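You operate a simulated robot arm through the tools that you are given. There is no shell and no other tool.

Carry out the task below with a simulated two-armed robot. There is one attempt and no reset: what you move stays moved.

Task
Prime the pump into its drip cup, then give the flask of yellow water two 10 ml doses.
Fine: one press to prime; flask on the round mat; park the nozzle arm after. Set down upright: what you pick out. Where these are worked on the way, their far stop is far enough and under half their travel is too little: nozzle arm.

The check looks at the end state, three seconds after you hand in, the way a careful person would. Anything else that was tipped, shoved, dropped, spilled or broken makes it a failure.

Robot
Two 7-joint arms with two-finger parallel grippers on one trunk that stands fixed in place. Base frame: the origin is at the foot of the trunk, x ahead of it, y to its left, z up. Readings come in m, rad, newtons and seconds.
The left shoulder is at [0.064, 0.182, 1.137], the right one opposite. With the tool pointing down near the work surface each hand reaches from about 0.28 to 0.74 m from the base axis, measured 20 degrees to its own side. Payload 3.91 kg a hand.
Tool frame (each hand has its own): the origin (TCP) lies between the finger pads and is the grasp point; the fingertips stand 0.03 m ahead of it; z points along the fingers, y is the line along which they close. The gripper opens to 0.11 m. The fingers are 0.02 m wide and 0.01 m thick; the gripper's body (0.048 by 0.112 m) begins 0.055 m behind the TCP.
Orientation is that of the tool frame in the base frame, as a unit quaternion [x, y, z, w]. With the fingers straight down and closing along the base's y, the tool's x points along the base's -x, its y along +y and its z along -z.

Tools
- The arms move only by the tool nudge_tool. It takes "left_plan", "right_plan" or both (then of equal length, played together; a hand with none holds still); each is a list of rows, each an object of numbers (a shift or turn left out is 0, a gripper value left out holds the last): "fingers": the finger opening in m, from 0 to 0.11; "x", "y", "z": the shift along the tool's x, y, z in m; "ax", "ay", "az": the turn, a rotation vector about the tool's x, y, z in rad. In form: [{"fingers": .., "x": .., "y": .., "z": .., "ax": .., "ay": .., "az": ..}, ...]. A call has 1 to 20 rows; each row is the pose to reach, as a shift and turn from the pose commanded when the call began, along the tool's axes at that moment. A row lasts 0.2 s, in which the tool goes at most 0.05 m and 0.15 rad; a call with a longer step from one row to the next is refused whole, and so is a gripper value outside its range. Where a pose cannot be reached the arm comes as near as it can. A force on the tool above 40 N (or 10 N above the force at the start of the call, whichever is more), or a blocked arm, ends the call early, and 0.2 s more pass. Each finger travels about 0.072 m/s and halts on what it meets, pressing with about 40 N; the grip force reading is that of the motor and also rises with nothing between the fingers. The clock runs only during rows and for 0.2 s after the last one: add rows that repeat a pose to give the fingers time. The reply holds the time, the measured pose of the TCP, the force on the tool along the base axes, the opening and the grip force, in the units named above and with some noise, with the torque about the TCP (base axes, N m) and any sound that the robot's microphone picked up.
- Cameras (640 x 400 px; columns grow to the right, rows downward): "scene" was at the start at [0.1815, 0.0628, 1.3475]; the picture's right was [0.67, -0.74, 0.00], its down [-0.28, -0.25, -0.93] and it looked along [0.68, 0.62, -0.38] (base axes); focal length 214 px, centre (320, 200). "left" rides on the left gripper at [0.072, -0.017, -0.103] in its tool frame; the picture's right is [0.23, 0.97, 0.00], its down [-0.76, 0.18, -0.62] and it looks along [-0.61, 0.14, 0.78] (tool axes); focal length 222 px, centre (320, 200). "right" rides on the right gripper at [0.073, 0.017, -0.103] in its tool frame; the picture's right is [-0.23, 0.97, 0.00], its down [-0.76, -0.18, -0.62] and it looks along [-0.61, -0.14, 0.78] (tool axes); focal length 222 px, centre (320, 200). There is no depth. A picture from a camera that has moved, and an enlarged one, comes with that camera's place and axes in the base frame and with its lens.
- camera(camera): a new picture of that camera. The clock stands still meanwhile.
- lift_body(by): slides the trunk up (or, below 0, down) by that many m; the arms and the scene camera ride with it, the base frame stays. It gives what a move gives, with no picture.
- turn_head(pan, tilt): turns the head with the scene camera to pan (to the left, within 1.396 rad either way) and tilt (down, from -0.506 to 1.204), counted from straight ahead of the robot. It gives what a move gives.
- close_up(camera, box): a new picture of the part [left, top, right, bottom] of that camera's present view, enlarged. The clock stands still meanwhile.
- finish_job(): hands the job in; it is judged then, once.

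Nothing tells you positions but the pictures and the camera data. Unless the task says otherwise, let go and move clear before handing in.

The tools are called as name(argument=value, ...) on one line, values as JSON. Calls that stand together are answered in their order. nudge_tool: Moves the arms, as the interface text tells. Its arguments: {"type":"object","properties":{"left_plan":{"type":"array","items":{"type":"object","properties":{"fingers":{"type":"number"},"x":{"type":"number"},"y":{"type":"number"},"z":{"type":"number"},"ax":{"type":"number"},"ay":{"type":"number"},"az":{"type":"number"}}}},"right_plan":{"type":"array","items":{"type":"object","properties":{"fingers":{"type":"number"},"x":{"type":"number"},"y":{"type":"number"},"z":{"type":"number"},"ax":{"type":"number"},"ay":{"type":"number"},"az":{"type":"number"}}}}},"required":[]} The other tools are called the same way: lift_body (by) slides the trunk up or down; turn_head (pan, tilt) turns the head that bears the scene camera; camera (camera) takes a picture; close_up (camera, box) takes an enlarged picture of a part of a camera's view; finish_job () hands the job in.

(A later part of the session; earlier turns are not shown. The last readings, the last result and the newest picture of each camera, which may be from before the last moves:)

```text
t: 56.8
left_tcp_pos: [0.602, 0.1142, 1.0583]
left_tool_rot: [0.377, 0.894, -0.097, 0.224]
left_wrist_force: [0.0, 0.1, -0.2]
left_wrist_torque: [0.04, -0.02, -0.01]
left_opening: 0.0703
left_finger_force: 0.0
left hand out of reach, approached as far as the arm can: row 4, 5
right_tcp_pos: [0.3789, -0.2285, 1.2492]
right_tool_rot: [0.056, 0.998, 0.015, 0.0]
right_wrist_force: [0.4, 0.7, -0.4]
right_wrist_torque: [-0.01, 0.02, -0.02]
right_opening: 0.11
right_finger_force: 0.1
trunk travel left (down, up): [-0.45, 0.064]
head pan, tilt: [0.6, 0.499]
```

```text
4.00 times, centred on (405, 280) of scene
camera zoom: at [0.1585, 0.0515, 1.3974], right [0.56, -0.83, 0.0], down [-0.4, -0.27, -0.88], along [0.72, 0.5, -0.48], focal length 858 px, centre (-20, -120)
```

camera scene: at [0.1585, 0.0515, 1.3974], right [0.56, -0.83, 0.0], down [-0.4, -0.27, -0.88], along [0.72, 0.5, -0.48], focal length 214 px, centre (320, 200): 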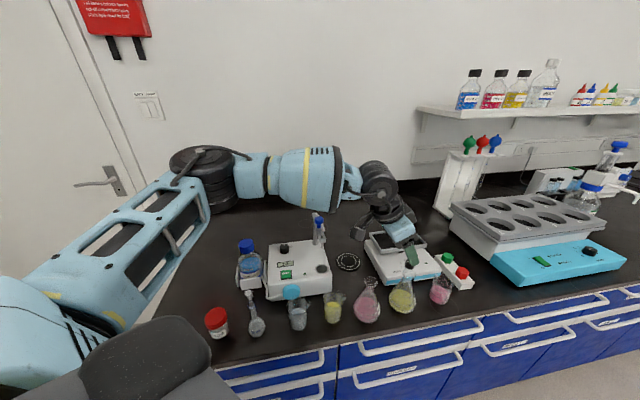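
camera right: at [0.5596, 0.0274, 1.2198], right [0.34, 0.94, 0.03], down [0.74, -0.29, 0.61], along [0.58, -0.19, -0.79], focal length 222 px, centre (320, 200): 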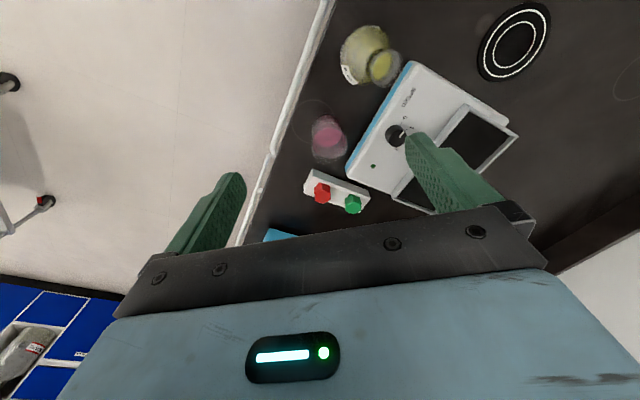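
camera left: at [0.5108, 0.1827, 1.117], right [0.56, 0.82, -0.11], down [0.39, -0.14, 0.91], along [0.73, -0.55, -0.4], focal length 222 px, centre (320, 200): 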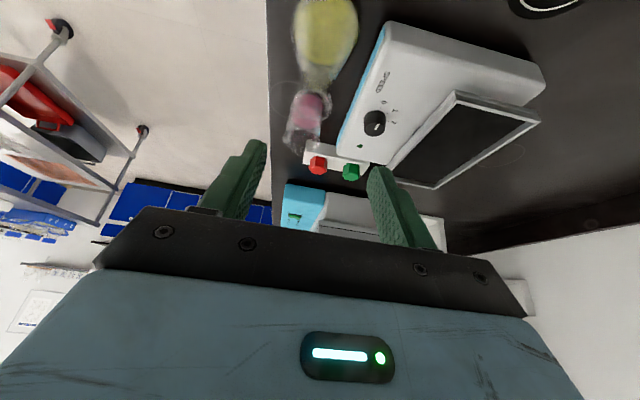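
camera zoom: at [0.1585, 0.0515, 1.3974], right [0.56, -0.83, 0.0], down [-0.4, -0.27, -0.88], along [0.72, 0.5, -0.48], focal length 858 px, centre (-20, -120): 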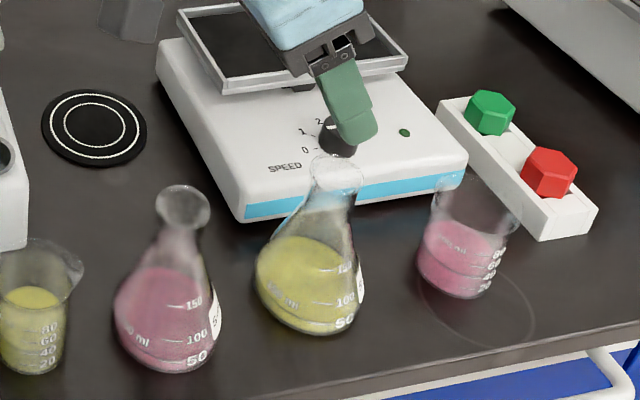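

The flask axis is at about (0.613, 0.083) with the rim at z 0.966. I'll line up and slide along the finger direction so the fingers straddle the neck, stopping half way to check.

nudge_tool(left_plan=[{"x": 0.0115, "y": -0.007, "z": 0.0025}, {"x": 0.0231, "y": -0.014, "z": 0.0051}, {"x": 0.0231, "y": -0.014, "z": 0.03}, {"x": 0.0231, "y": -0.014, "z": 0.055}, {"x": 0.0231, "y": -0.014, "z": 0.055}])

camera(camera="left")

close_up(camera="scene", box=[340, 220, 470, 320])

```text
t: 58.0
left_tcp_pos: [0.5929, 0.1038, 1.0008]
left_tool_rot: [0.377, 0.893, -0.097, 0.224]
left_wrist_force: [0.5, 0.7, 0.5]
left_wrist_torque: [0.01, -0.03, 0.03]
left_opening: 0.0699
left_finger_force: 0.1
left hand out of reach, approached as far as the arm can: row 4, 5
right_tcp_pos: [0.3793, -0.2292, 1.2475]
right_tool_rot: [0.057, 0.998, 0.015, -0.001]
right_wrist_force: [-0.3, 0.6, 0.8]
right_wrist_torque: [-0.02, 0.0, 0.01]
right_opening: 0.1101
right_finger_force: 0.1
trunk travel left (down, up): [-0.45, 0.064]
head pan, tilt: [0.6, 0.499]
```

```text
taken
camera left: at [0.5022, 0.1729, 1.0592], right [0.56, 0.82, -0.11], down [0.39, -0.14, 0.91], along [0.73, -0.55, -0.4], focal length 222 px, centre (320, 200)
```

left: 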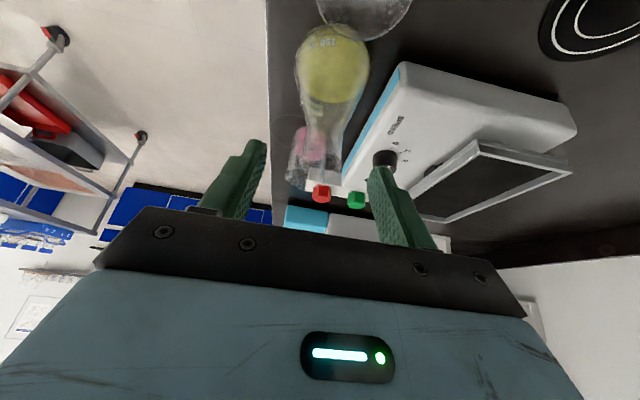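

```text
4.00 times, centred on (405, 270) of scene
camera zoom: at [0.1575, 0.0514, 1.3976], right [0.56, -0.83, 0.0], down [-0.39, -0.27, -0.88], along [0.72, 0.5, -0.48], focal length 858 px, centre (-20, -80)
```

zoom: 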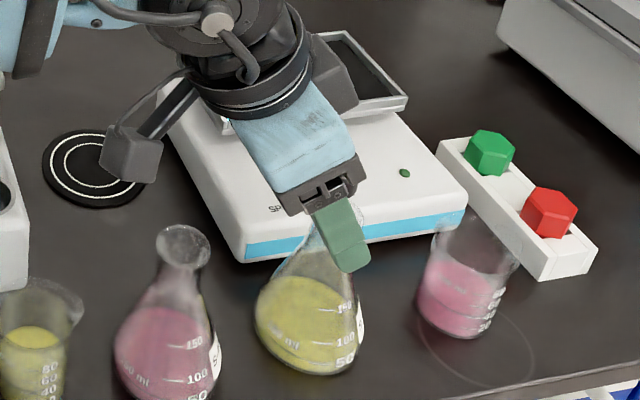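

The left hand stops just short again because of a joint limit, so I'll change plan. The right arm can point its fingers forward and left and down, reach the flask from its clear side, and possibly carry it to the mat. I'll back the left hand out first, restore the trunk, and park the left hand over its own side.

nudge_tool(left_plan=[{"z": -0.04}, {"z": -0.08}, {"z": -0.12}, {"x": 0.031, "y": 0.009, "z": -0.149, "ay": 0.08}, {"x": 0.062, "y": 0.018, "z": -0.178, "ay": 0.16}, {"x": 0.093, "y": 0.028, "z": -0.207, "ay": 0.24}, {"x": 0.124, "y": 0.037, "z": -0.236, "ay": 0.32}, {"x": 0.155, "y": 0.046, "z": -0.266, "ay": 0.4}, {"x": 0.1853, "y": 0.0557, "z": -0.295, "ay": 0.5}, {"x": 0.1853, "y": 0.0557, "z": -0.295, "ay": 0.5}])

nudge_tool(left_plan=[{"az": -0.14}, {"az": -0.28}, {"az": -0.42}, {"az": -0.56}, {"az": -0.7}, {"az": -0.79}, {"az": -0.79}])

lift_body(by=-0.05)

camera(camera="scene")

```text
t: 60.2
left_tcp_pos: [0.4051, 0.3346, 1.1704]
left_tool_rot: [0.388, 0.922, 0.0, -0.003]
left_wrist_force: [-0.5, -0.2, 0.4]
left_wrist_torque: [0.02, -0.04, -0.01]
left_opening: 0.0701
left_finger_force: 0.0
left hand out of reach, approached as far as the arm can: row 7, 8, 9, 10
right_tcp_pos: [0.3801, -0.2278, 1.2494]
right_tool_rot: [0.057, 0.998, 0.015, 0.0]
right_wrist_force: [-0.5, 0.3, 0.9]
right_wrist_torque: [0.02, 0.0, 0.01]
right_opening: 0.11
right_finger_force: 0.0
trunk travel left (down, up): [-0.45, 0.064]
head pan, tilt: [0.6, 0.499]
```

```text
t: 61.8
left_tcp_pos: [0.4048, 0.3345, 1.1694]
left_tool_rot: [0.004, 1.0, 0.0, -0.003]
left_wrist_force: [0.0, -0.1, -0.5]
left_wrist_torque: [0.02, 0.03, -0.03]
left_opening: 0.0701
left_finger_force: 0.0
right_tcp_pos: [0.3792, -0.2282, 1.2486]
right_tool_rot: [0.057, 0.998, 0.015, -0.001]
right_wrist_force: [0.2, 0.0, -0.4]
right_wrist_torque: [-0.03, 0.02, 0.01]
right_opening: 0.1102
right_finger_force: 0.1
trunk travel left (down, up): [-0.45, 0.064]
head pan, tilt: [0.6, 0.499]
```

```text
t: 62.7
left_tcp_pos: [0.4064, 0.3348, 1.1213]
left_tool_rot: [0.004, 1.0, 0.001, -0.004]
left_wrist_force: [0.6, -1.3, -0.5]
left_wrist_torque: [0.0, -0.01, -0.01]
left_opening: 0.0698
left_finger_force: 0.0
right_tcp_pos: [0.3785, -0.2291, 1.1995]
right_tool_rot: [0.056, 0.998, 0.016, 0.0]
right_wrist_force: [0.0, -0.6, -0.9]
right_wrist_torque: [-0.01, 0.02, -0.01]
right_opening: 0.1099
right_finger_force: 0.2
trunk travel left (down, up): [-0.4, 0.114]
head pan, tilt: [0.6, 0.499]
```

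```text
taken
camera scene: at [0.1877, 0.0515, 1.337], right [0.56, -0.83, 0.0], down [-0.39, -0.27, -0.88], along [0.72, 0.5, -0.48], focal length 214 px, centre (320, 200)
```

scene: 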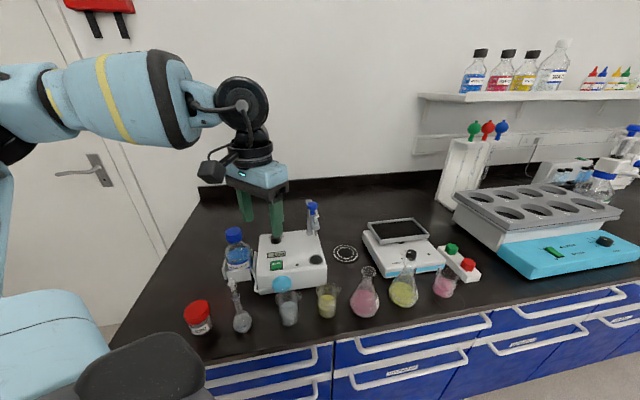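

The left hand is parked over the pump side. Now I'll orient the right hand, yawed to the left and tilted about 30° forward, while it is away from the bench items.

nudge_tool(right_plan=[{"az": -0.12, "ax": 0.032, "fingers": 0.07}, {"az": -0.24, "ax": 0.032}, {"az": -0.36, "ax": 0.032}, {"az": -0.48, "ax": 0.032}, {"az": -0.6, "ax": 0.032}, {"az": -0.71, "ax": 0.032}, {"az": -0.71, "ax": 0.032}])

nudge_tool(right_plan=[{"ay": -0.13}, {"ay": -0.26}, {"ay": -0.39}, {"ay": -0.5}, {"ay": -0.5}])

```text
t: 64.3
left_tcp_pos: [0.4075, 0.3344, 1.1203]
left_tool_rot: [0.006, 1.0, 0.001, -0.004]
left_wrist_force: [0.4, -0.6, 0.2]
left_wrist_torque: [0.01, -0.03, 0.0]
left_opening: 0.0696
left_finger_force: 0.1
right_tcp_pos: [0.3786, -0.2276, 1.1994]
right_tool_rot: [-0.295, 0.956, -0.002, 0.004]
right_wrist_force: [0.0, 0.3, 1.0]
right_wrist_torque: [0.0, 0.02, -0.01]
right_opening: 0.0699
right_finger_force: 0.1
trunk travel left (down, up): [-0.4, 0.114]
head pan, tilt: [0.6, 0.499]
```

```text
t: 65.5
left_tcp_pos: [0.4069, 0.3342, 1.1212]
left_tool_rot: [0.006, 1.0, 0.001, -0.003]
left_wrist_force: [-0.1, 0.3, 0.2]
left_wrist_torque: [-0.02, 0.0, 0.01]
left_opening: 0.07
left_finger_force: 0.0
right_tcp_pos: [0.3786, -0.2287, 1.1987]
right_tool_rot: [-0.286, 0.925, 0.073, 0.241]
right_wrist_force: [-0.1, -0.3, -0.4]
right_wrist_torque: [0.01, -0.02, 0.03]
right_opening: 0.0699
right_finger_force: 0.0
trunk travel left (down, up): [-0.4, 0.114]
head pan, tilt: [0.6, 0.499]
```

nudge_tool(right_plan=[{"x": -0.0306, "y": 0.0156, "z": 0.0279}, {"x": -0.0612, "y": 0.0313, "z": 0.0559}, {"x": -0.0917, "y": 0.0469, "z": 0.0838}, {"x": -0.1223, "y": 0.0625, "z": 0.1118}, {"x": -0.1529, "y": 0.0782, "z": 0.1397}, {"x": -0.1835, "y": 0.0938, "z": 0.1676}, {"x": -0.214, "y": 0.1095, "z": 0.1956}, {"x": -0.2446, "y": 0.1251, "z": 0.2235}, {"x": -0.2446, "y": 0.1251, "z": 0.2235}])

camera(camera="scene")

camera(camera="right")

```text
t: 67.5
left_tcp_pos: [0.4069, 0.334, 1.1222]
left_tool_rot: [0.005, 1.0, 0.001, -0.004]
left_wrist_force: [0.1, -0.8, -0.2]
left_wrist_torque: [0.02, -0.01, -0.02]
left_opening: 0.0702
left_finger_force: 0.0
right_tcp_pos: [0.5757, 0.0556, 1.1196]
right_tool_rot: [-0.286, 0.925, 0.072, 0.241]
right_wrist_force: [-0.4, -0.2, -0.8]
right_wrist_torque: [0.03, 0.0, 0.01]
right_opening: 0.0703
right_finger_force: 0.0
trunk travel left (down, up): [-0.4, 0.114]
head pan, tilt: [0.6, 0.499]
```

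```text
taken
camera scene: at [0.1877, 0.051, 1.3371], right [0.56, -0.83, 0.0], down [-0.39, -0.27, -0.88], along [0.72, 0.5, -0.48], focal length 214 px, centre (320, 200)
```

scene: 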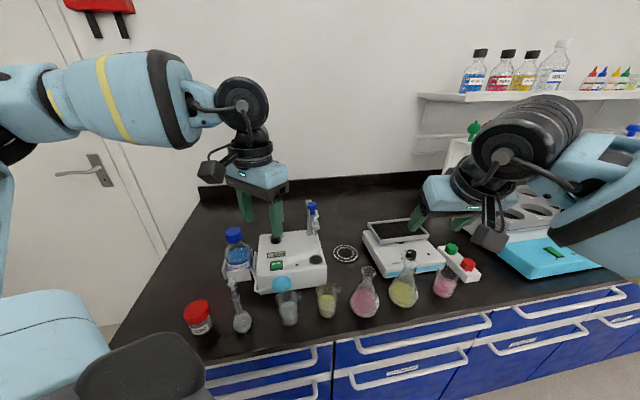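

```text
taken
camera right: at [0.4726, 0.0068, 1.1755], right [-0.38, 0.92, 0.11], down [0.4, 0.06, 0.92], along [0.83, 0.39, -0.39], focal length 222 px, centre (320, 200)
```

right: 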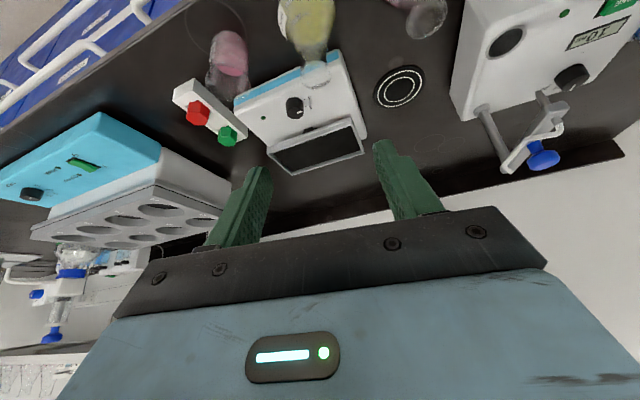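

The right hand arrived exactly where I wanted. Before grasping, I'll test at a safe height whether it can also reach out to the mat.

nudge_tool(right_plan=[{"x": -0.0306, "y": 0.0242, "z": 0.0212}, {"x": -0.0611, "y": 0.0484, "z": 0.0425}, {"x": -0.0917, "y": 0.0727, "z": 0.0637}, {"x": -0.1222, "y": 0.0969, "z": 0.085}, {"x": -0.1528, "y": 0.1211, "z": 0.1062}, {"x": -0.1528, "y": 0.1211, "z": 0.1062}])

camera(camera="scene")

camera(camera="right")

```text
t: 68.5
left_tcp_pos: [0.4049, 0.3346, 1.1215]
left_tool_rot: [0.006, 1.0, 0.001, -0.003]
left_wrist_force: [-0.4, 0.0, -0.5]
left_wrist_torque: [-0.02, -0.02, 0.03]
left_opening: 0.0699
left_finger_force: 0.1
right_tcp_pos: [0.692, 0.0847, 1.123]
right_tool_rot: [-0.203, 0.943, 0.074, 0.252]
right_wrist_force: [-0.5, -0.5, 0.8]
right_wrist_torque: [-0.02, -0.03, -0.06]
right_opening: 0.0696
right_finger_force: 0.1
right hand out of reach, approached as far as the arm can: row 4, 5
trunk travel left (down, up): [-0.4, 0.114]
head pan, tilt: [0.6, 0.499]
stopped in row 5 (right hand): the arm was blocked; the commanded pose is now the measured one
```

```text
taken
camera scene: at [0.1866, 0.0526, 1.3372], right [0.56, -0.83, 0.0], down [-0.39, -0.27, -0.88], along [0.72, 0.5, -0.48], focal length 214 px, centre (320, 200)
```

scene: 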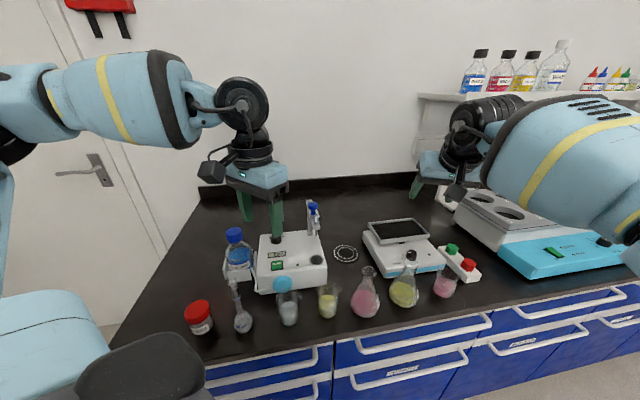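

```text
taken
camera right: at [0.582, 0.0515, 1.1768], right [-0.23, 0.96, 0.15], down [0.4, -0.05, 0.92], along [0.89, 0.27, -0.37], focal length 222 px, centre (320, 200)
```

right: 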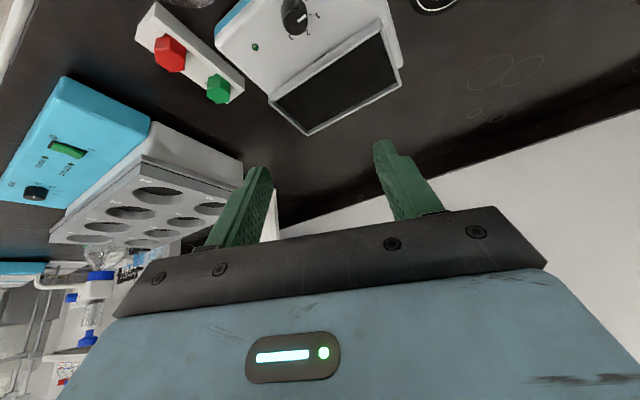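

The right arm cannot reach the mat, so the left hand still has to do the whole carry. The left elbow sits too high, so I'll move the right arm away and try leading the left hand inward with its fingers pointing rightward and down, which should let the elbow drop.

nudge_tool(right_plan=[{"x": 0.03, "y": -0.015, "z": -0.027}, {"x": 0.061, "y": -0.03, "z": -0.053}, {"x": 0.0915, "y": -0.045, "z": -0.08}, {"x": 0.122, "y": -0.06, "z": -0.107}, {"x": 0.1525, "y": -0.075, "z": -0.1335}, {"x": 0.183, "y": -0.09, "z": -0.16}, {"x": 0.2135, "y": -0.105, "z": -0.187}, {"x": 0.244, "y": -0.12, "z": -0.214}, {"x": 0.2745, "y": -0.135, "z": -0.24}, {"x": 0.305, "y": -0.15, "z": -0.267}], left_plan=[{"z": -0.03}, {"z": -0.06}, {"z": -0.08}, {"z": -0.08, "ax": 0.12}, {"z": -0.08, "ax": 0.24}, {"z": -0.08, "ax": 0.36}, {"z": -0.08, "ax": 0.48}, {"z": -0.08, "ax": 0.6}, {"z": -0.08, "ax": 0.72}, {"z": -0.08, "ax": 0.8}])

camera(camera="scene")

```text
t: 70.8
left_tcp_pos: [0.4062, 0.3353, 1.2008]
left_tool_rot: [0.003, 0.921, -0.389, -0.006]
left_wrist_force: [0.1, 0.4, 0.8]
left_wrist_torque: [0.04, 0.0, -0.01]
left_opening: 0.07
left_finger_force: 0.1
right_tcp_pos: [0.3964, -0.2203, 1.1955]
right_tool_rot: [-0.205, 0.943, 0.073, 0.252]
right_wrist_force: [-0.8, 0.6, 0.6]
right_wrist_torque: [-0.01, -0.04, 0.02]
right_opening: 0.07
right_finger_force: 0.0
trunk travel left (down, up): [-0.4, 0.114]
head pan, tilt: [0.6, 0.499]
```

```text
taken
camera scene: at [0.1872, 0.0512, 1.3372], right [0.56, -0.83, 0.0], down [-0.39, -0.27, -0.88], along [0.72, 0.5, -0.48], focal length 214 px, centre (320, 200)
```

scene: 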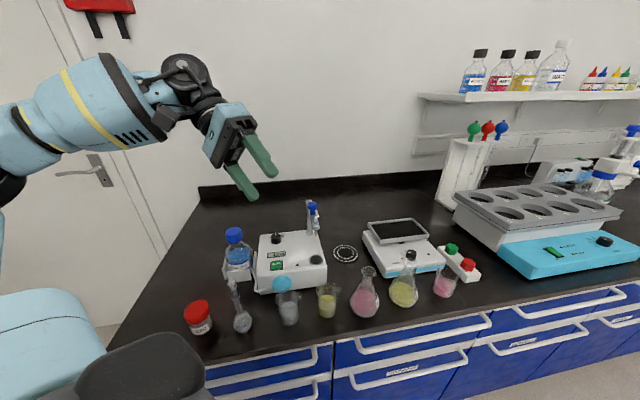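

The elbow already drops with the hand rolled this way. I'll now lead the hand inward.

nudge_tool(left_plan=[{"x": -0.007, "y": -0.03, "z": 0.031}, {"x": -0.014, "y": -0.06, "z": 0.062}, {"x": -0.021, "y": -0.09, "z": 0.093}, {"x": -0.028, "y": -0.12, "z": 0.124}, {"x": -0.036, "y": -0.15, "z": 0.154}, {"x": -0.043, "y": -0.18, "z": 0.185}, {"x": -0.05, "y": -0.209, "z": 0.215}, {"x": -0.05, "y": -0.209, "z": 0.215}])

camera(camera="scene")

```text
t: 72.5
left_tcp_pos: [0.4538, 0.0334, 1.2013]
left_tool_rot: [0.004, 0.921, -0.389, -0.005]
left_wrist_force: [0.5, 0.3, 0.3]
left_wrist_torque: [-0.03, 0.0, -0.02]
left_opening: 0.0698
left_finger_force: 0.0
right_tcp_pos: [0.3952, -0.2186, 1.1963]
right_tool_rot: [-0.204, 0.943, 0.073, 0.252]
right_wrist_force: [0.0, 0.1, -0.5]
right_wrist_torque: [0.0, 0.0, 0.01]
right_opening: 0.0702
right_finger_force: 0.1
trunk travel left (down, up): [-0.4, 0.114]
head pan, tilt: [0.6, 0.499]
```

```text
taken
camera scene: at [0.1878, 0.0525, 1.337], right [0.56, -0.83, 0.0], down [-0.39, -0.27, -0.88], along [0.72, 0.5, -0.48], focal length 214 px, centre (320, 200)
```

scene: 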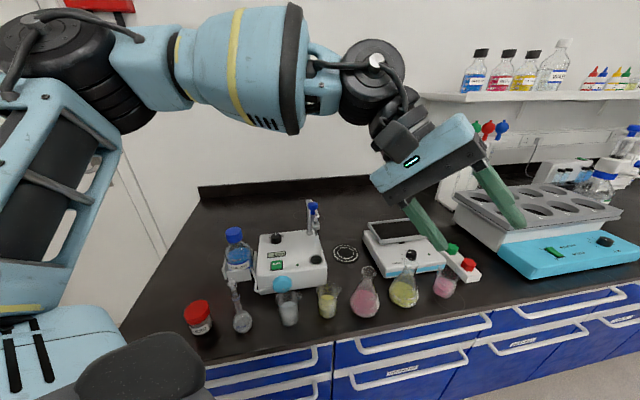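

The hand reached y 0.03. I'll now roll it back upright here and see if it holds.

nudge_tool(left_plan=[{"ax": -0.12}, {"ax": -0.24}, {"ax": -0.36}, {"ax": -0.48}, {"ax": -0.6}, {"ax": -0.72}, {"ax": -0.8}, {"ax": -0.8}])

camera(camera="scene")

```text
t: 74.3
left_tcp_pos: [0.4418, 0.1465, 1.1916]
left_tool_rot: [0.005, 1.0, 0.002, -0.004]
left_wrist_force: [0.5, 0.2, 0.0]
left_wrist_torque: [-0.02, -0.01, 0.02]
left_opening: 0.07
left_finger_force: 0.0
left hand out of reach, approached as far as the arm can: row 2, 3, 4, 5, 6, 7, 8
right_tcp_pos: [0.3977, -0.2182, 1.1957]
right_tool_rot: [-0.205, 0.943, 0.073, 0.251]
right_wrist_force: [0.4, 0.4, -1.2]
right_wrist_torque: [0.01, 0.01, -0.03]
right_opening: 0.0699
right_finger_force: 0.0
trunk travel left (down, up): [-0.4, 0.114]
head pan, tilt: [0.6, 0.499]
```

```text
taken
camera scene: at [0.1884, 0.0532, 1.3368], right [0.56, -0.83, 0.0], down [-0.4, -0.27, -0.88], along [0.72, 0.5, -0.48], focal length 214 px, centre (320, 200)
```

scene: 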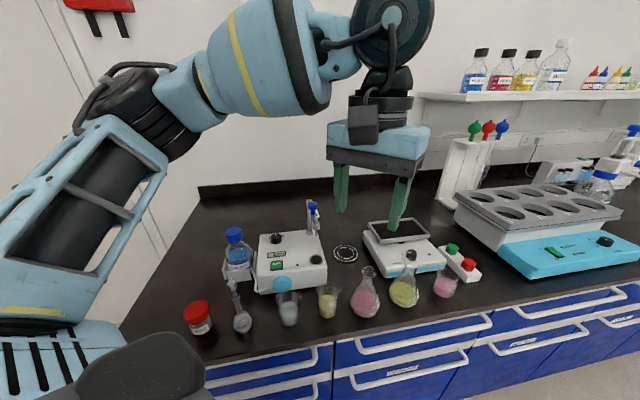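

The elbow is lower now. I'll try heading towards the flask from here, staying above the vessels.

nudge_tool(left_plan=[{"x": 0.0, "z": 0.04}, {"x": 0.0, "z": 0.08}, {"x": -0.03, "y": -0.01, "z": 0.1}, {"x": -0.065, "y": -0.02, "z": 0.12}, {"x": -0.1, "y": -0.03, "z": 0.12}, {"x": -0.135, "y": -0.04, "z": 0.12}, {"x": -0.158, "y": -0.0465, "z": 0.12}, {"x": -0.158, "y": -0.0465, "z": 0.12}])

camera(camera="scene")

```text
t: 76.2
left_tcp_pos: [0.5157, 0.1581, 1.0784]
left_tool_rot: [0.005, 1.0, 0.001, -0.003]
left_wrist_force: [0.1, 0.0, 0.4]
left_wrist_torque: [-0.03, -0.02, -0.01]
left_opening: 0.0699
left_finger_force: 0.0
left hand out of reach, approached as far as the arm can: row 4, 5, 6, 7, 8
right_tcp_pos: [0.396, -0.2194, 1.1964]
right_tool_rot: [-0.205, 0.943, 0.074, 0.251]
right_wrist_force: [-0.5, 0.0, 0.1]
right_wrist_torque: [-0.01, 0.01, -0.02]
right_opening: 0.0701
right_finger_force: 0.2
trunk travel left (down, up): [-0.4, 0.114]
head pan, tilt: [0.6, 0.499]
```

```text
taken
camera scene: at [0.1878, 0.0517, 1.3371], right [0.56, -0.83, 0.0], down [-0.39, -0.27, -0.88], along [0.72, 0.5, -0.48], focal length 214 px, centre (320, 200)
```

scene: 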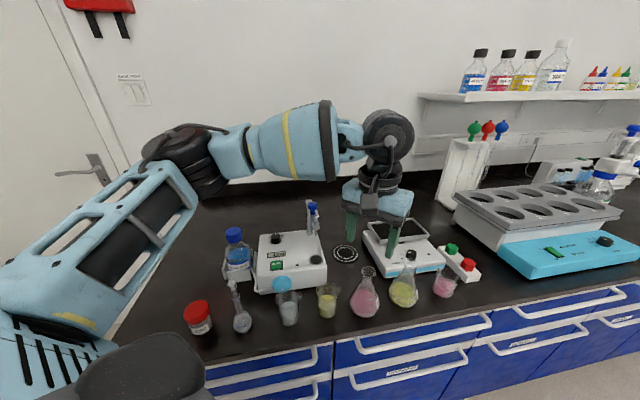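

The left arm's limit is the same again, so this family of postures won't get there. The right arm had actually reached about (0.63, 0.18) before failing, so with more tilt and yaw it may reach the mat. I'll park the left hand and re-orient the right, then test empty-handed in small steps.

nudge_tool(left_plan=[{"x": 0.0, "y": 0.04, "z": -0.015}, {"x": 0.02, "y": 0.08, "z": -0.03}, {"x": 0.05, "y": 0.11, "z": -0.045}, {"x": 0.08, "y": 0.14, "z": -0.06}, {"x": 0.1, "y": 0.175, "z": -0.07}, {"x": 0.115, "y": 0.2, "z": -0.08}, {"x": 0.115, "y": 0.2, "z": -0.08}], right_plan=[{"ax": -0.05, "az": -0.087}, {"ax": -0.1, "az": -0.174}, {"ax": -0.15, "az": -0.261}, {"ax": -0.187, "az": -0.327}, {"ax": -0.187, "az": -0.327}, {"ax": -0.187, "az": -0.327}, {"ax": -0.187, "az": -0.327}])

nudge_tool(right_plan=[{"ay": -0.1}, {"ay": -0.2}, {"ay": -0.28}, {"ay": -0.28}])

```text
t: 77.8
left_tcp_pos: [0.4035, 0.3554, 1.1579]
left_tool_rot: [0.005, 1.0, 0.002, -0.004]
left_wrist_force: [0.2, 0.3, -0.5]
left_wrist_torque: [0.05, 0.0, -0.05]
left_opening: 0.0696
left_finger_force: 0.1
right_tcp_pos: [0.396, -0.2206, 1.1939]
right_tool_rot: [-0.378, 0.886, 0.119, 0.24]
right_wrist_force: [0.3, 0.5, 0.9]
right_wrist_torque: [-0.01, 0.02, 0.0]
right_opening: 0.0699
right_finger_force: 0.0
trunk travel left (down, up): [-0.4, 0.114]
head pan, tilt: [0.6, 0.499]
```

```text
t: 78.8
left_tcp_pos: [0.4028, 0.3559, 1.1579]
left_tool_rot: [0.005, 1.0, 0.001, -0.003]
left_wrist_force: [-0.3, -0.3, 0.2]
left_wrist_torque: [-0.01, 0.02, -0.03]
left_opening: 0.07
left_finger_force: 0.0
right_tcp_pos: [0.3964, -0.2199, 1.1933]
right_tool_rot: [-0.358, 0.844, 0.171, 0.362]
right_wrist_force: [0.5, 1.3, -0.1]
right_wrist_torque: [0.01, 0.0, 0.01]
right_opening: 0.0699
right_finger_force: 0.1
trunk travel left (down, up): [-0.4, 0.114]
head pan, tilt: [0.6, 0.499]
```

Orientation is close to what I want. I'll move the right hand towards the space before the mat in even steps, watching for the first sign of a reach limit.

nudge_tool(right_plan=[{"x": -0.0242, "y": 0.0107, "z": 0.0385, "ax": 0.02}, {"x": -0.0484, "y": 0.0213, "z": 0.077, "ax": 0.043}, {"x": -0.0727, "y": 0.032, "z": 0.1155, "ax": 0.043}, {"x": -0.0969, "y": 0.0427, "z": 0.154, "ax": 0.043}, {"x": -0.1211, "y": 0.0533, "z": 0.1926, "ax": 0.043}, {"x": -0.1453, "y": 0.064, "z": 0.2311, "ax": 0.043}, {"x": -0.1696, "y": 0.0747, "z": 0.2696, "ax": 0.043}, {"x": -0.1938, "y": 0.0853, "z": 0.3081, "ax": 0.043}, {"x": -0.218, "y": 0.096, "z": 0.3466, "ax": 0.043}])

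camera(camera="scene")

```text
t: 80.8
left_tcp_pos: [0.4021, 0.3565, 1.1584]
left_tool_rot: [0.005, 1.0, 0.001, -0.004]
left_wrist_force: [0.5, 1.3, -0.5]
left_wrist_torque: [0.02, -0.01, -0.02]
left_opening: 0.07
left_finger_force: 0.1
right_tcp_pos: [0.6016, 0.1394, 1.1171]
right_tool_rot: [-0.351, 0.847, 0.152, 0.37]
right_wrist_force: [-0.2, 0.8, -0.4]
right_wrist_torque: [-0.02, 0.02, 0.0]
right_opening: 0.07
right_finger_force: 0.0
trunk travel left (down, up): [-0.4, 0.114]
head pan, tilt: [0.6, 0.499]
```

```text
taken
camera scene: at [0.1882, 0.0528, 1.3369], right [0.56, -0.83, 0.0], down [-0.4, -0.27, -0.88], along [0.72, 0.5, -0.48], focal length 214 px, centre (320, 200)
```

scene: 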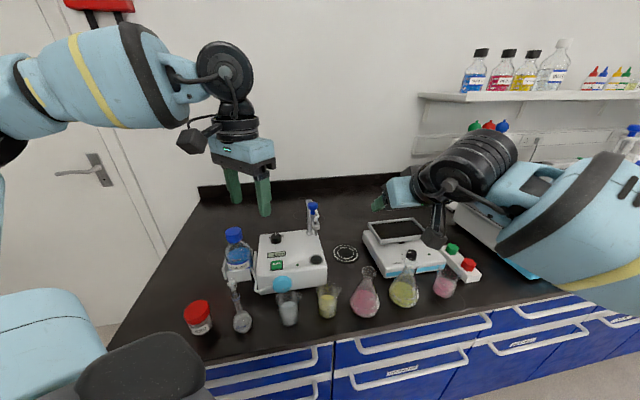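

nudge_tool(right_plan=[{"x": -0.0162, "y": 0.0121, "z": 0.0383}, {"x": -0.0323, "y": 0.0242, "z": 0.0767}, {"x": -0.0323, "y": 0.0242, "z": 0.0767}])

```text
t: 81.5
left_tcp_pos: [0.4022, 0.3553, 1.1585]
left_tool_rot: [0.006, 1.0, 0.001, -0.003]
left_wrist_force: [-0.8, -0.5, 0.1]
left_wrist_torque: [0.01, -0.05, 0.02]
left_opening: 0.0698
left_finger_force: 0.0
right_tcp_pos: [0.6393, 0.2123, 1.092]
right_tool_rot: [-0.35, 0.847, 0.152, 0.37]
right_wrist_force: [-0.2, -0.2, -0.8]
right_wrist_torque: [0.01, 0.0, 0.0]
right_opening: 0.0699
right_finger_force: 0.1
trunk travel left (down, up): [-0.4, 0.114]
head pan, tilt: [0.6, 0.499]
```

nudge_tool(right_plan=[{"x": -0.008, "y": 0.006, "z": 0.0192}, {"x": -0.0162, "y": 0.0121, "z": 0.0383}])

```text
t: 82.3
left_tcp_pos: [0.4034, 0.3572, 1.1584]
left_tool_rot: [0.006, 1.0, 0.001, -0.004]
left_wrist_force: [-0.1, 0.1, -0.7]
left_wrist_torque: [-0.01, 0.04, 0.02]
left_opening: 0.07
left_finger_force: 0.0
right_tcp_pos: [0.703, 0.1676, 1.0791]
right_tool_rot: [-0.3, 0.867, 0.136, 0.375]
right_wrist_force: [0.2, 0.0, -0.2]
right_wrist_torque: [-0.02, 0.0, 0.0]
right_opening: 0.07
right_finger_force: 0.1
right hand out of reach, approached as far as the arm can: row 2
trunk travel left (down, up): [-0.4, 0.114]
head pan, tilt: [0.6, 0.499]
stopped in row 2 (right hand): the arm was blocked; the commanded pose is now the measured one
```

The right hand reaches about (0.65, 0.23), just short of the mat. Lowering the trunk seems to bring the shoulders forward, so I'll raise both hands to safe heights and test a lower trunk.

nudge_tool(right_plan=[{"x": 0.002, "y": 0.003, "z": -0.044}, {"x": 0.004, "y": 0.007, "z": -0.088}, {"x": 0.006, "y": 0.01, "z": -0.132}, {"x": 0.009, "y": 0.014, "z": -0.176}, {"x": 0.011, "y": 0.018, "z": -0.22}, {"x": 0.0135, "y": 0.0215, "z": -0.2636}], left_plan=[{"z": -0.03}, {"z": -0.06}, {"z": -0.09}, {"z": -0.1}, {"z": -0.1}, {"z": -0.1}])

lift_body(by=-0.1)

camera(camera="scene")

```text
t: 83.8
left_tcp_pos: [0.4021, 0.3548, 1.2589]
left_tool_rot: [0.005, 1.0, 0.002, -0.004]
left_wrist_force: [-0.1, -0.5, -0.6]
left_wrist_torque: [0.01, -0.02, -0.01]
left_opening: 0.0702
left_finger_force: 0.0
right_tcp_pos: [0.5312, 0.0595, 1.2496]
right_tool_rot: [-0.301, 0.866, 0.137, 0.376]
right_wrist_force: [0.2, -0.2, 0.6]
right_wrist_torque: [0.02, -0.01, -0.03]
right_opening: 0.0703
right_finger_force: 0.0
trunk travel left (down, up): [-0.4, 0.114]
head pan, tilt: [0.6, 0.499]
```

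```text
t: 85.1
left_tcp_pos: [0.4043, 0.3564, 1.1578]
left_tool_rot: [0.005, 1.0, 0.001, -0.003]
left_wrist_force: [-0.5, 0.2, -0.3]
left_wrist_torque: [-0.01, 0.0, -0.02]
left_opening: 0.0701
left_finger_force: 0.1
right_tcp_pos: [0.5318, 0.0591, 1.1502]
right_tool_rot: [-0.301, 0.865, 0.137, 0.377]
right_wrist_force: [-0.9, 0.0, -0.2]
right_wrist_torque: [-0.01, -0.02, 0.02]
right_opening: 0.0701
right_finger_force: 0.1
trunk travel left (down, up): [-0.3, 0.214]
head pan, tilt: [0.6, 0.499]
```

```text
taken
camera scene: at [0.2188, 0.0516, 1.2324], right [0.56, -0.83, 0.0], down [-0.39, -0.27, -0.88], along [0.72, 0.5, -0.48], focal length 214 px, centre (320, 200)
```

scene: 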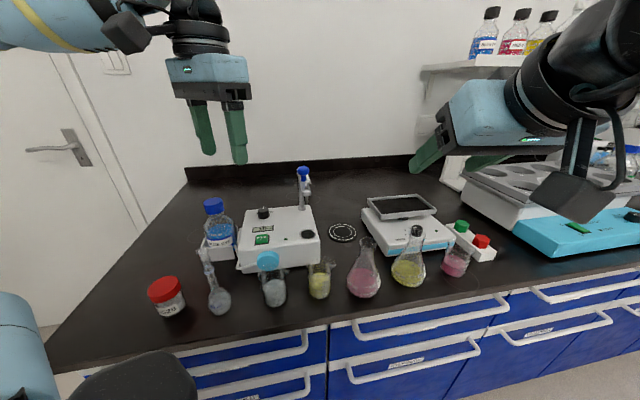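

With the trunk 0.1 lower the shoulders came about 3 cm forward. I'll tilt the right hand flatter and test again, in small steps, whether it reaches the mat.

nudge_tool(right_plan=[{"ax": -0.073, "az": -0.068}, {"ax": -0.073, "az": -0.068}])

nudge_tool(right_plan=[{"ay": -0.1}, {"ay": -0.2}, {"ay": -0.3}, {"ay": -0.3}])

```text
t: 85.7
left_tcp_pos: [0.4028, 0.3562, 1.1581]
left_tool_rot: [0.005, 1.0, 0.0, -0.003]
left_wrist_force: [-0.6, -0.4, 1.1]
left_wrist_torque: [0.07, -0.01, 0.0]
left_opening: 0.0699
left_finger_force: 0.0
right_tcp_pos: [0.5321, 0.0588, 1.1498]
right_tool_rot: [-0.344, 0.849, 0.155, 0.37]
right_wrist_force: [1.8, -0.2, 0.3]
right_wrist_torque: [0.03, -0.02, 0.01]
right_opening: 0.0699
right_finger_force: 0.0
trunk travel left (down, up): [-0.3, 0.214]
head pan, tilt: [0.6, 0.499]
```

```text
t: 86.7
left_tcp_pos: [0.4038, 0.356, 1.1581]
left_tool_rot: [0.005, 1.0, 0.001, -0.003]
left_wrist_force: [-1.0, 0.1, 0.6]
left_wrist_torque: [-0.01, -0.02, -0.02]
left_opening: 0.0699
left_finger_force: 0.0
right_tcp_pos: [0.5325, 0.0598, 1.1487]
right_tool_rot: [-0.317, 0.785, 0.205, 0.492]
right_wrist_force: [0.1, 0.1, 0.6]
right_wrist_torque: [-0.05, -0.02, -0.03]
right_opening: 0.07
right_finger_force: 0.1
trunk travel left (down, up): [-0.3, 0.214]
head pan, tilt: [0.6, 0.499]
```

nudge_tool(right_plan=[{"x": 0.008, "y": 0.004, "z": 0.035}, {"x": 0.016, "y": 0.008, "z": 0.07}, {"x": 0.024, "y": 0.012, "z": 0.105}, {"x": 0.0323, "y": 0.0163, "z": 0.139}])

nudge_tool(right_plan=[{"x": -0.009, "y": 0.0045, "z": 0.028}, {"x": -0.018, "y": 0.009, "z": 0.055}])

camera(camera="scene")

```text
t: 87.7
left_tcp_pos: [0.4054, 0.3566, 1.1581]
left_tool_rot: [0.005, 1.0, 0.001, -0.005]
left_wrist_force: [0.0, 0.7, -1.0]
left_wrist_torque: [-0.02, 0.0, 0.03]
left_opening: 0.0702
left_finger_force: 0.1
right_tcp_pos: [0.6006, 0.15, 1.059]
right_tool_rot: [-0.318, 0.785, 0.205, 0.492]
right_wrist_force: [0.2, 0.1, 0.5]
right_wrist_torque: [0.0, -0.02, -0.03]
right_opening: 0.0698
right_finger_force: 0.0
trunk travel left (down, up): [-0.3, 0.214]
head pan, tilt: [0.6, 0.499]
```

```text
t: 88.3
left_tcp_pos: [0.4046, 0.3558, 1.1592]
left_tool_rot: [0.005, 1.0, 0.001, -0.003]
left_wrist_force: [0.2, -0.3, 0.0]
left_wrist_torque: [0.01, 0.03, -0.01]
left_opening: 0.07
left_finger_force: 0.1
right_tcp_pos: [0.6372, 0.1947, 1.0554]
right_tool_rot: [-0.317, 0.785, 0.205, 0.491]
right_wrist_force: [-0.8, 0.5, 0.4]
right_wrist_torque: [-0.02, 0.03, 0.0]
right_opening: 0.0699
right_finger_force: 0.0
trunk travel left (down, up): [-0.3, 0.214]
head pan, tilt: [0.6, 0.499]
```

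```text
taken
camera scene: at [0.2191, 0.0518, 1.2323], right [0.56, -0.83, 0.0], down [-0.4, -0.27, -0.88], along [0.72, 0.5, -0.48], focal length 214 px, centre (320, 200)
```

scene: 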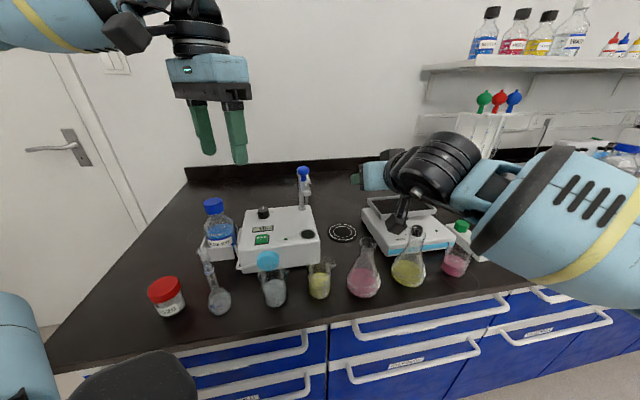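

This posture works, but it would bring the right wrist low over the pink flask near the mat. A safer plan is for the right hand to set the flask on the free bench spot near (0.618, 0.203), and for the left hand to carry it from there to the mat. I'll restore the trunk and set the right hand's tilt to about 0.6.

lift_body(by=0.1)

nudge_tool(right_plan=[{"z": -0.03}, {"z": -0.06, "x": -0.005}, {"z": -0.09, "x": -0.01}, {"z": -0.12, "x": -0.015, "ay": 0.1}, {"z": -0.14, "x": -0.02, "ay": 0.2}, {"z": -0.14, "x": -0.02, "ay": 0.3}, {"z": -0.14, "x": -0.02, "ay": 0.4}, {"z": -0.14, "x": -0.02, "ay": 0.52}, {"z": -0.14, "x": -0.02, "ay": 0.52}])

camera(camera="scene")

camera(camera="right")

```text
t: 89.6
left_tcp_pos: [0.4047, 0.3562, 1.258]
left_tool_rot: [0.005, 1.0, 0.001, -0.006]
left_wrist_force: [0.0, 0.0, -0.9]
left_wrist_torque: [0.02, 0.04, -0.01]
left_opening: 0.0699
left_finger_force: 0.0
right_tcp_pos: [0.6354, 0.1957, 1.1515]
right_tool_rot: [-0.316, 0.785, 0.204, 0.491]
right_wrist_force: [-0.3, 0.0, 0.8]
right_wrist_torque: [-0.01, -0.01, 0.01]
right_opening: 0.0701
right_finger_force: 0.1
trunk travel left (down, up): [-0.4, 0.114]
head pan, tilt: [0.6, 0.499]
```

```text
t: 91.6
left_tcp_pos: [0.4038, 0.3555, 1.2581]
left_tool_rot: [0.006, 1.0, 0.001, -0.004]
left_wrist_force: [-0.2, -0.5, 0.8]
left_wrist_torque: [0.0, -0.01, 0.01]
left_opening: 0.0699
left_finger_force: 0.1
right_tcp_pos: [0.5503, 0.1132, 1.2302]
right_tool_rot: [-0.361, 0.884, 0.118, 0.272]
right_wrist_force: [-0.4, 0.0, -0.7]
right_wrist_torque: [0.04, 0.0, 0.0]
right_opening: 0.0699
right_finger_force: 0.0
trunk travel left (down, up): [-0.4, 0.114]
head pan, tilt: [0.6, 0.499]
```

```text
taken
camera scene: at [0.188, 0.0513, 1.337], right [0.56, -0.83, 0.0], down [-0.4, -0.27, -0.88], along [0.72, 0.5, -0.48], focal length 214 px, centre (320, 200)
```

scene: 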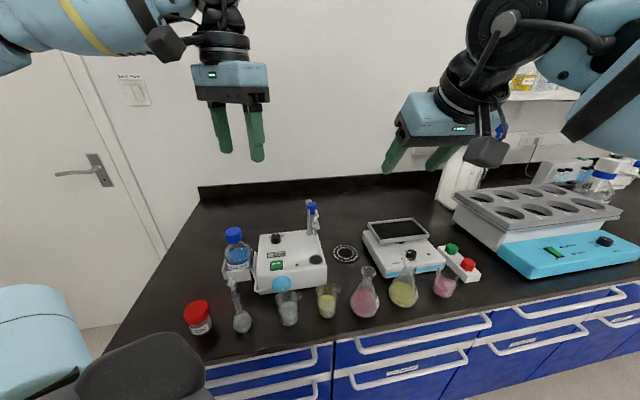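

```text
taken
camera right: at [0.4555, 0.0432, 1.2756], right [-0.55, 0.83, 0.14], down [0.33, 0.06, 0.94], along [0.77, 0.56, -0.3], focal length 222 px, centre (320, 200)
```

right: 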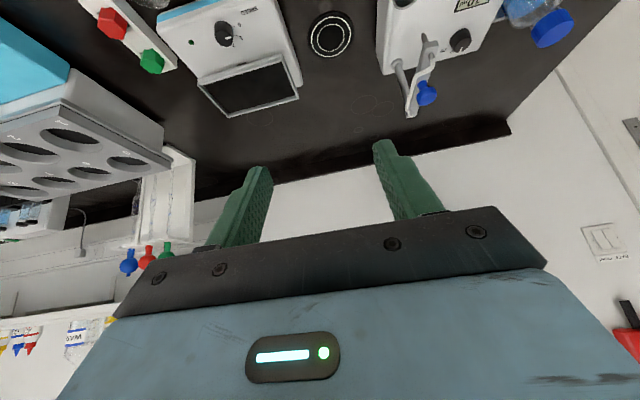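

Now I'll bring the right hand to its approach point in front of the yellow flask's neck and check alignment.

nudge_tool(right_plan=[{"x": 0.0271, "y": -0.0139, "z": 0.024, "ax": 0.015}, {"x": 0.0542, "y": -0.0279, "z": 0.048, "ax": 0.015}, {"x": 0.0813, "y": -0.0418, "z": 0.072, "ax": 0.015}, {"x": 0.1084, "y": -0.0558, "z": 0.096, "ax": 0.015}, {"x": 0.1355, "y": -0.0697, "z": 0.1198, "ax": 0.015}, {"x": 0.1355, "y": -0.0697, "z": 0.1198, "ax": 0.015}])

camera(camera="right")

close_up(camera="scene", box=[340, 220, 480, 320])

```text
t: 93.0
left_tcp_pos: [0.4036, 0.3549, 1.2583]
left_tool_rot: [0.005, 1.0, 0.002, -0.004]
left_wrist_force: [0.6, -0.6, -1.1]
left_wrist_torque: [-0.02, 0.0, 0.02]
left_opening: 0.0704
left_finger_force: 0.0
right_tcp_pos: [0.5697, 0.035, 1.052]
right_tool_rot: [-0.357, 0.886, 0.108, 0.276]
right_wrist_force: [-0.3, -0.5, 0.6]
right_wrist_torque: [-0.08, 0.03, 0.01]
right_opening: 0.0701
right_finger_force: 0.0
trunk travel left (down, up): [-0.4, 0.114]
head pan, tilt: [0.6, 0.499]
```

```text
taken
camera right: at [0.472, -0.0344, 1.0972], right [-0.54, 0.83, 0.13], down [0.32, 0.06, 0.95], along [0.78, 0.55, -0.3], focal length 222 px, centre (320, 200)
```

right: 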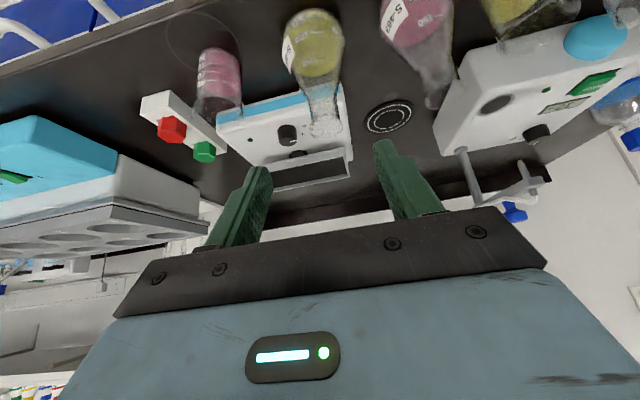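

```text
4.00 times, centred on (410, 270) of scene
camera zoom: at [0.1877, 0.0521, 1.3371], right [0.56, -0.83, 0.0], down [-0.39, -0.27, -0.88], along [0.72, 0.5, -0.48], focal length 858 px, centre (-40, -80)
```

zoom: 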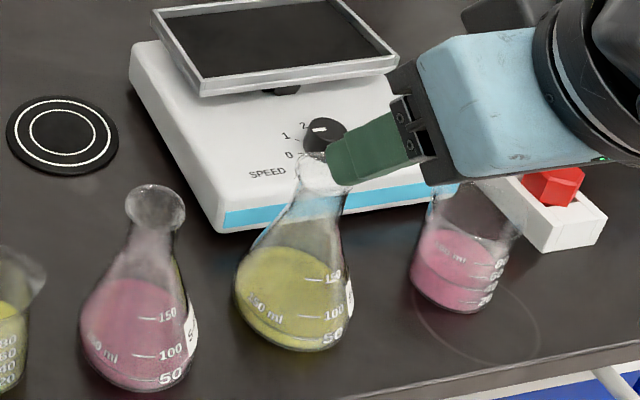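

The camera ray to the rim matches my estimate to within about 2 mm. I'll advance most of the way along the finger direction.

nudge_tool(right_plan=[{"y": 0.0048, "z": 0.03}, {"y": 0.0048, "z": 0.06}, {"y": 0.0048, "z": 0.085}, {"y": 0.0048, "z": 0.085}])

camera(camera="right")

close_up(camera="scene", box=[340, 220, 480, 320])

```text
t: 94.0
left_tcp_pos: [0.404, 0.3553, 1.2578]
left_tool_rot: [0.005, 1.0, 0.001, -0.004]
left_wrist_force: [-1.1, 0.4, 0.3]
left_wrist_torque: [-0.03, 0.02, 0.03]
left_opening: 0.07
left_finger_force: 0.1
right_tcp_pos: [0.6, 0.0693, 0.9847]
right_tool_rot: [-0.357, 0.885, 0.11, 0.277]
right_wrist_force: [0.3, -0.5, 0.9]
right_wrist_torque: [-0.01, 0.01, 0.0]
right_opening: 0.0701
right_finger_force: 0.0
trunk travel left (down, up): [-0.4, 0.114]
head pan, tilt: [0.6, 0.499]
```

```text
taken
camera right: at [0.504, 0.0004, 1.0293], right [-0.54, 0.83, 0.13], down [0.32, 0.06, 0.95], along [0.78, 0.55, -0.3], focal length 222 px, centre (320, 200)
```

right: 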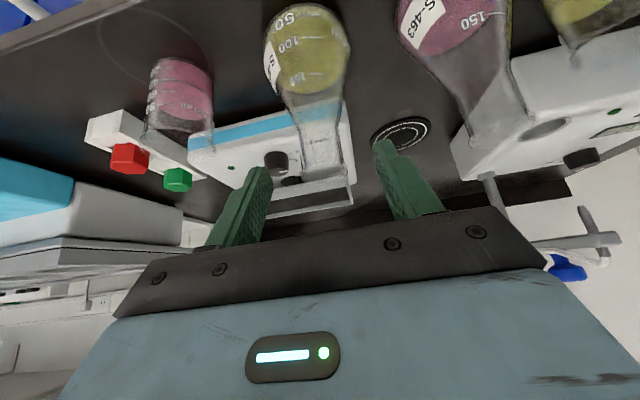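

```text
4.00 times, centred on (410, 270) of scene
camera zoom: at [0.1877, 0.0515, 1.3371], right [0.56, -0.83, 0.0], down [-0.39, -0.27, -0.88], along [0.72, 0.5, -0.48], focal length 858 px, centre (-40, -80)
```

zoom: 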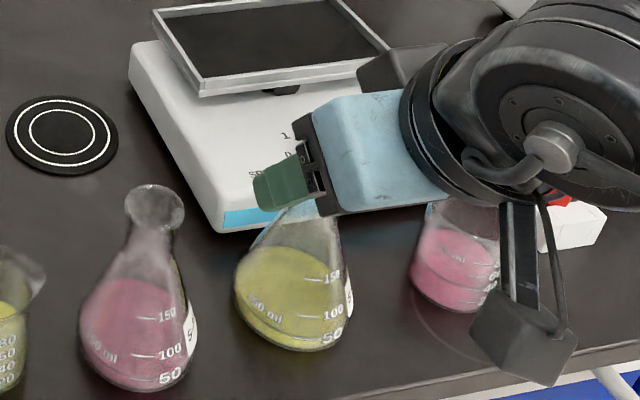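

The neck is centred between the fingers. I'll go in the last 3 cm and close gently.

nudge_tool(right_plan=[{"z": 0.016}, {"z": 0.031}, {"z": 0.031}, {"z": 0.031, "fingers": 0.05}, {"z": 0.031, "fingers": 0.038}, {"z": 0.031, "fingers": 0.02}, {"z": 0.031, "fingers": 0.02}, {"z": 0.031, "fingers": 0.02}])

camera(camera="right")

close_up(camera="scene", box=[340, 220, 480, 320])

```text
t: 95.8
left_tcp_pos: [0.4034, 0.3555, 1.2562]
left_tool_rot: [0.005, 1.0, 0.002, -0.004]
left_wrist_force: [0.3, -0.8, 0.2]
left_wrist_torque: [0.02, -0.02, -0.02]
left_opening: 0.0697
left_finger_force: 0.2
right_tcp_pos: [0.6116, 0.0812, 0.9605]
right_tool_rot: [-0.356, 0.886, 0.11, 0.277]
right_wrist_force: [-0.3, 0.0, 0.0]
right_wrist_torque: [0.06, 0.1, 0.0]
right_opening: 0.0278
right_finger_force: 39.5
trunk travel left (down, up): [-0.4, 0.114]
head pan, tilt: [0.6, 0.499]
```

```text
taken
camera right: at [0.5156, 0.0123, 1.0045], right [-0.54, 0.83, 0.13], down [0.32, 0.06, 0.95], along [0.78, 0.55, -0.3], focal length 222 px, centre (320, 200)
```

right: 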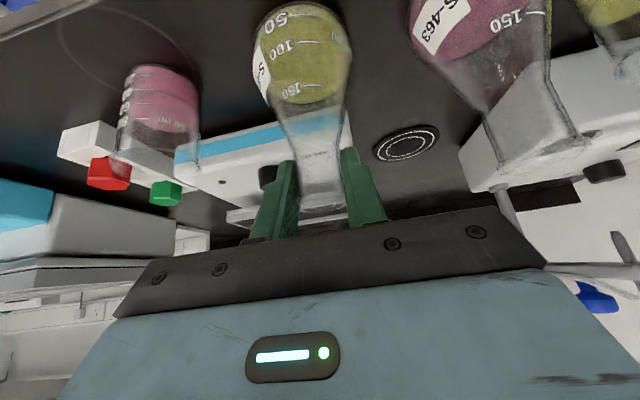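

```text
4.00 times, centred on (410, 270) of scene
camera zoom: at [0.1879, 0.0517, 1.337], right [0.56, -0.83, 0.0], down [-0.39, -0.27, -0.88], along [0.72, 0.5, -0.48], focal length 858 px, centre (-40, -80)
```

zoom: 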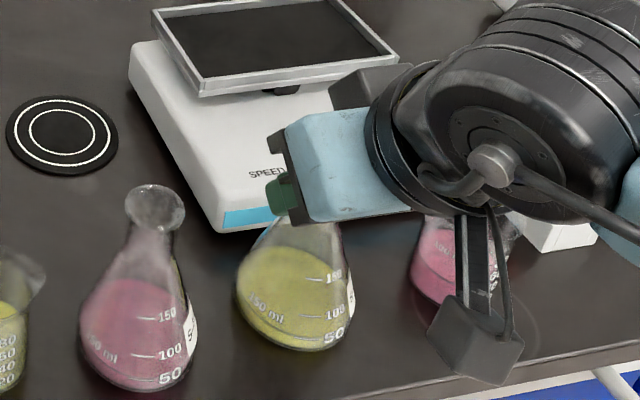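

The neck is gripped at an opening of 0.028 m. I'll lift a little and check that it hangs upright.

nudge_tool(right_plan=[{"x": -0.0057, "z": -0.0082}, {"x": -0.0171, "z": -0.0247}, {"x": -0.0285, "z": -0.0412}, {"x": -0.0285, "z": -0.0412}])

close_up(camera="scene", box=[340, 200, 480, 320])

camera(camera="right")

```text
t: 96.8
left_tcp_pos: [0.4035, 0.3556, 1.2571]
left_tool_rot: [0.005, 1.0, 0.001, -0.004]
left_wrist_force: [0.5, -0.5, 0.0]
left_wrist_torque: [0.02, -0.03, 0.0]
left_opening: 0.0699
left_finger_force: 0.1
right_tcp_pos: [0.6115, 0.0823, 1.0106]
right_tool_rot: [-0.356, 0.886, 0.109, 0.276]
right_wrist_force: [-0.4, 0.2, -1.3]
right_wrist_torque: [0.01, -0.03, 0.06]
right_opening: 0.0276
right_finger_force: 40.1
trunk travel left (down, up): [-0.4, 0.114]
head pan, tilt: [0.6, 0.499]
```

```text
3.33 times, centred on (410, 260) of scene
camera zoom: at [0.1883, 0.0517, 1.3369], right [0.56, -0.83, 0.0], down [-0.4, -0.27, -0.88], along [0.72, 0.5, -0.48], focal length 715 px, centre (20, 0)
```

zoom: 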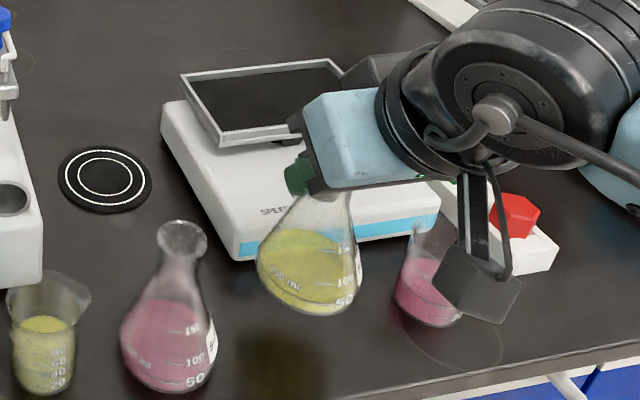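

```text
taken
camera right: at [0.5137, 0.0134, 1.0545], right [-0.54, 0.83, 0.13], down [0.32, 0.06, 0.95], along [0.78, 0.55, -0.3], focal length 222 px, centre (320, 200)
```

right: 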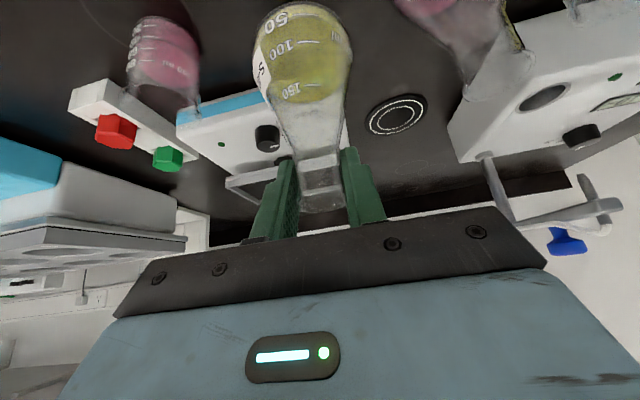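

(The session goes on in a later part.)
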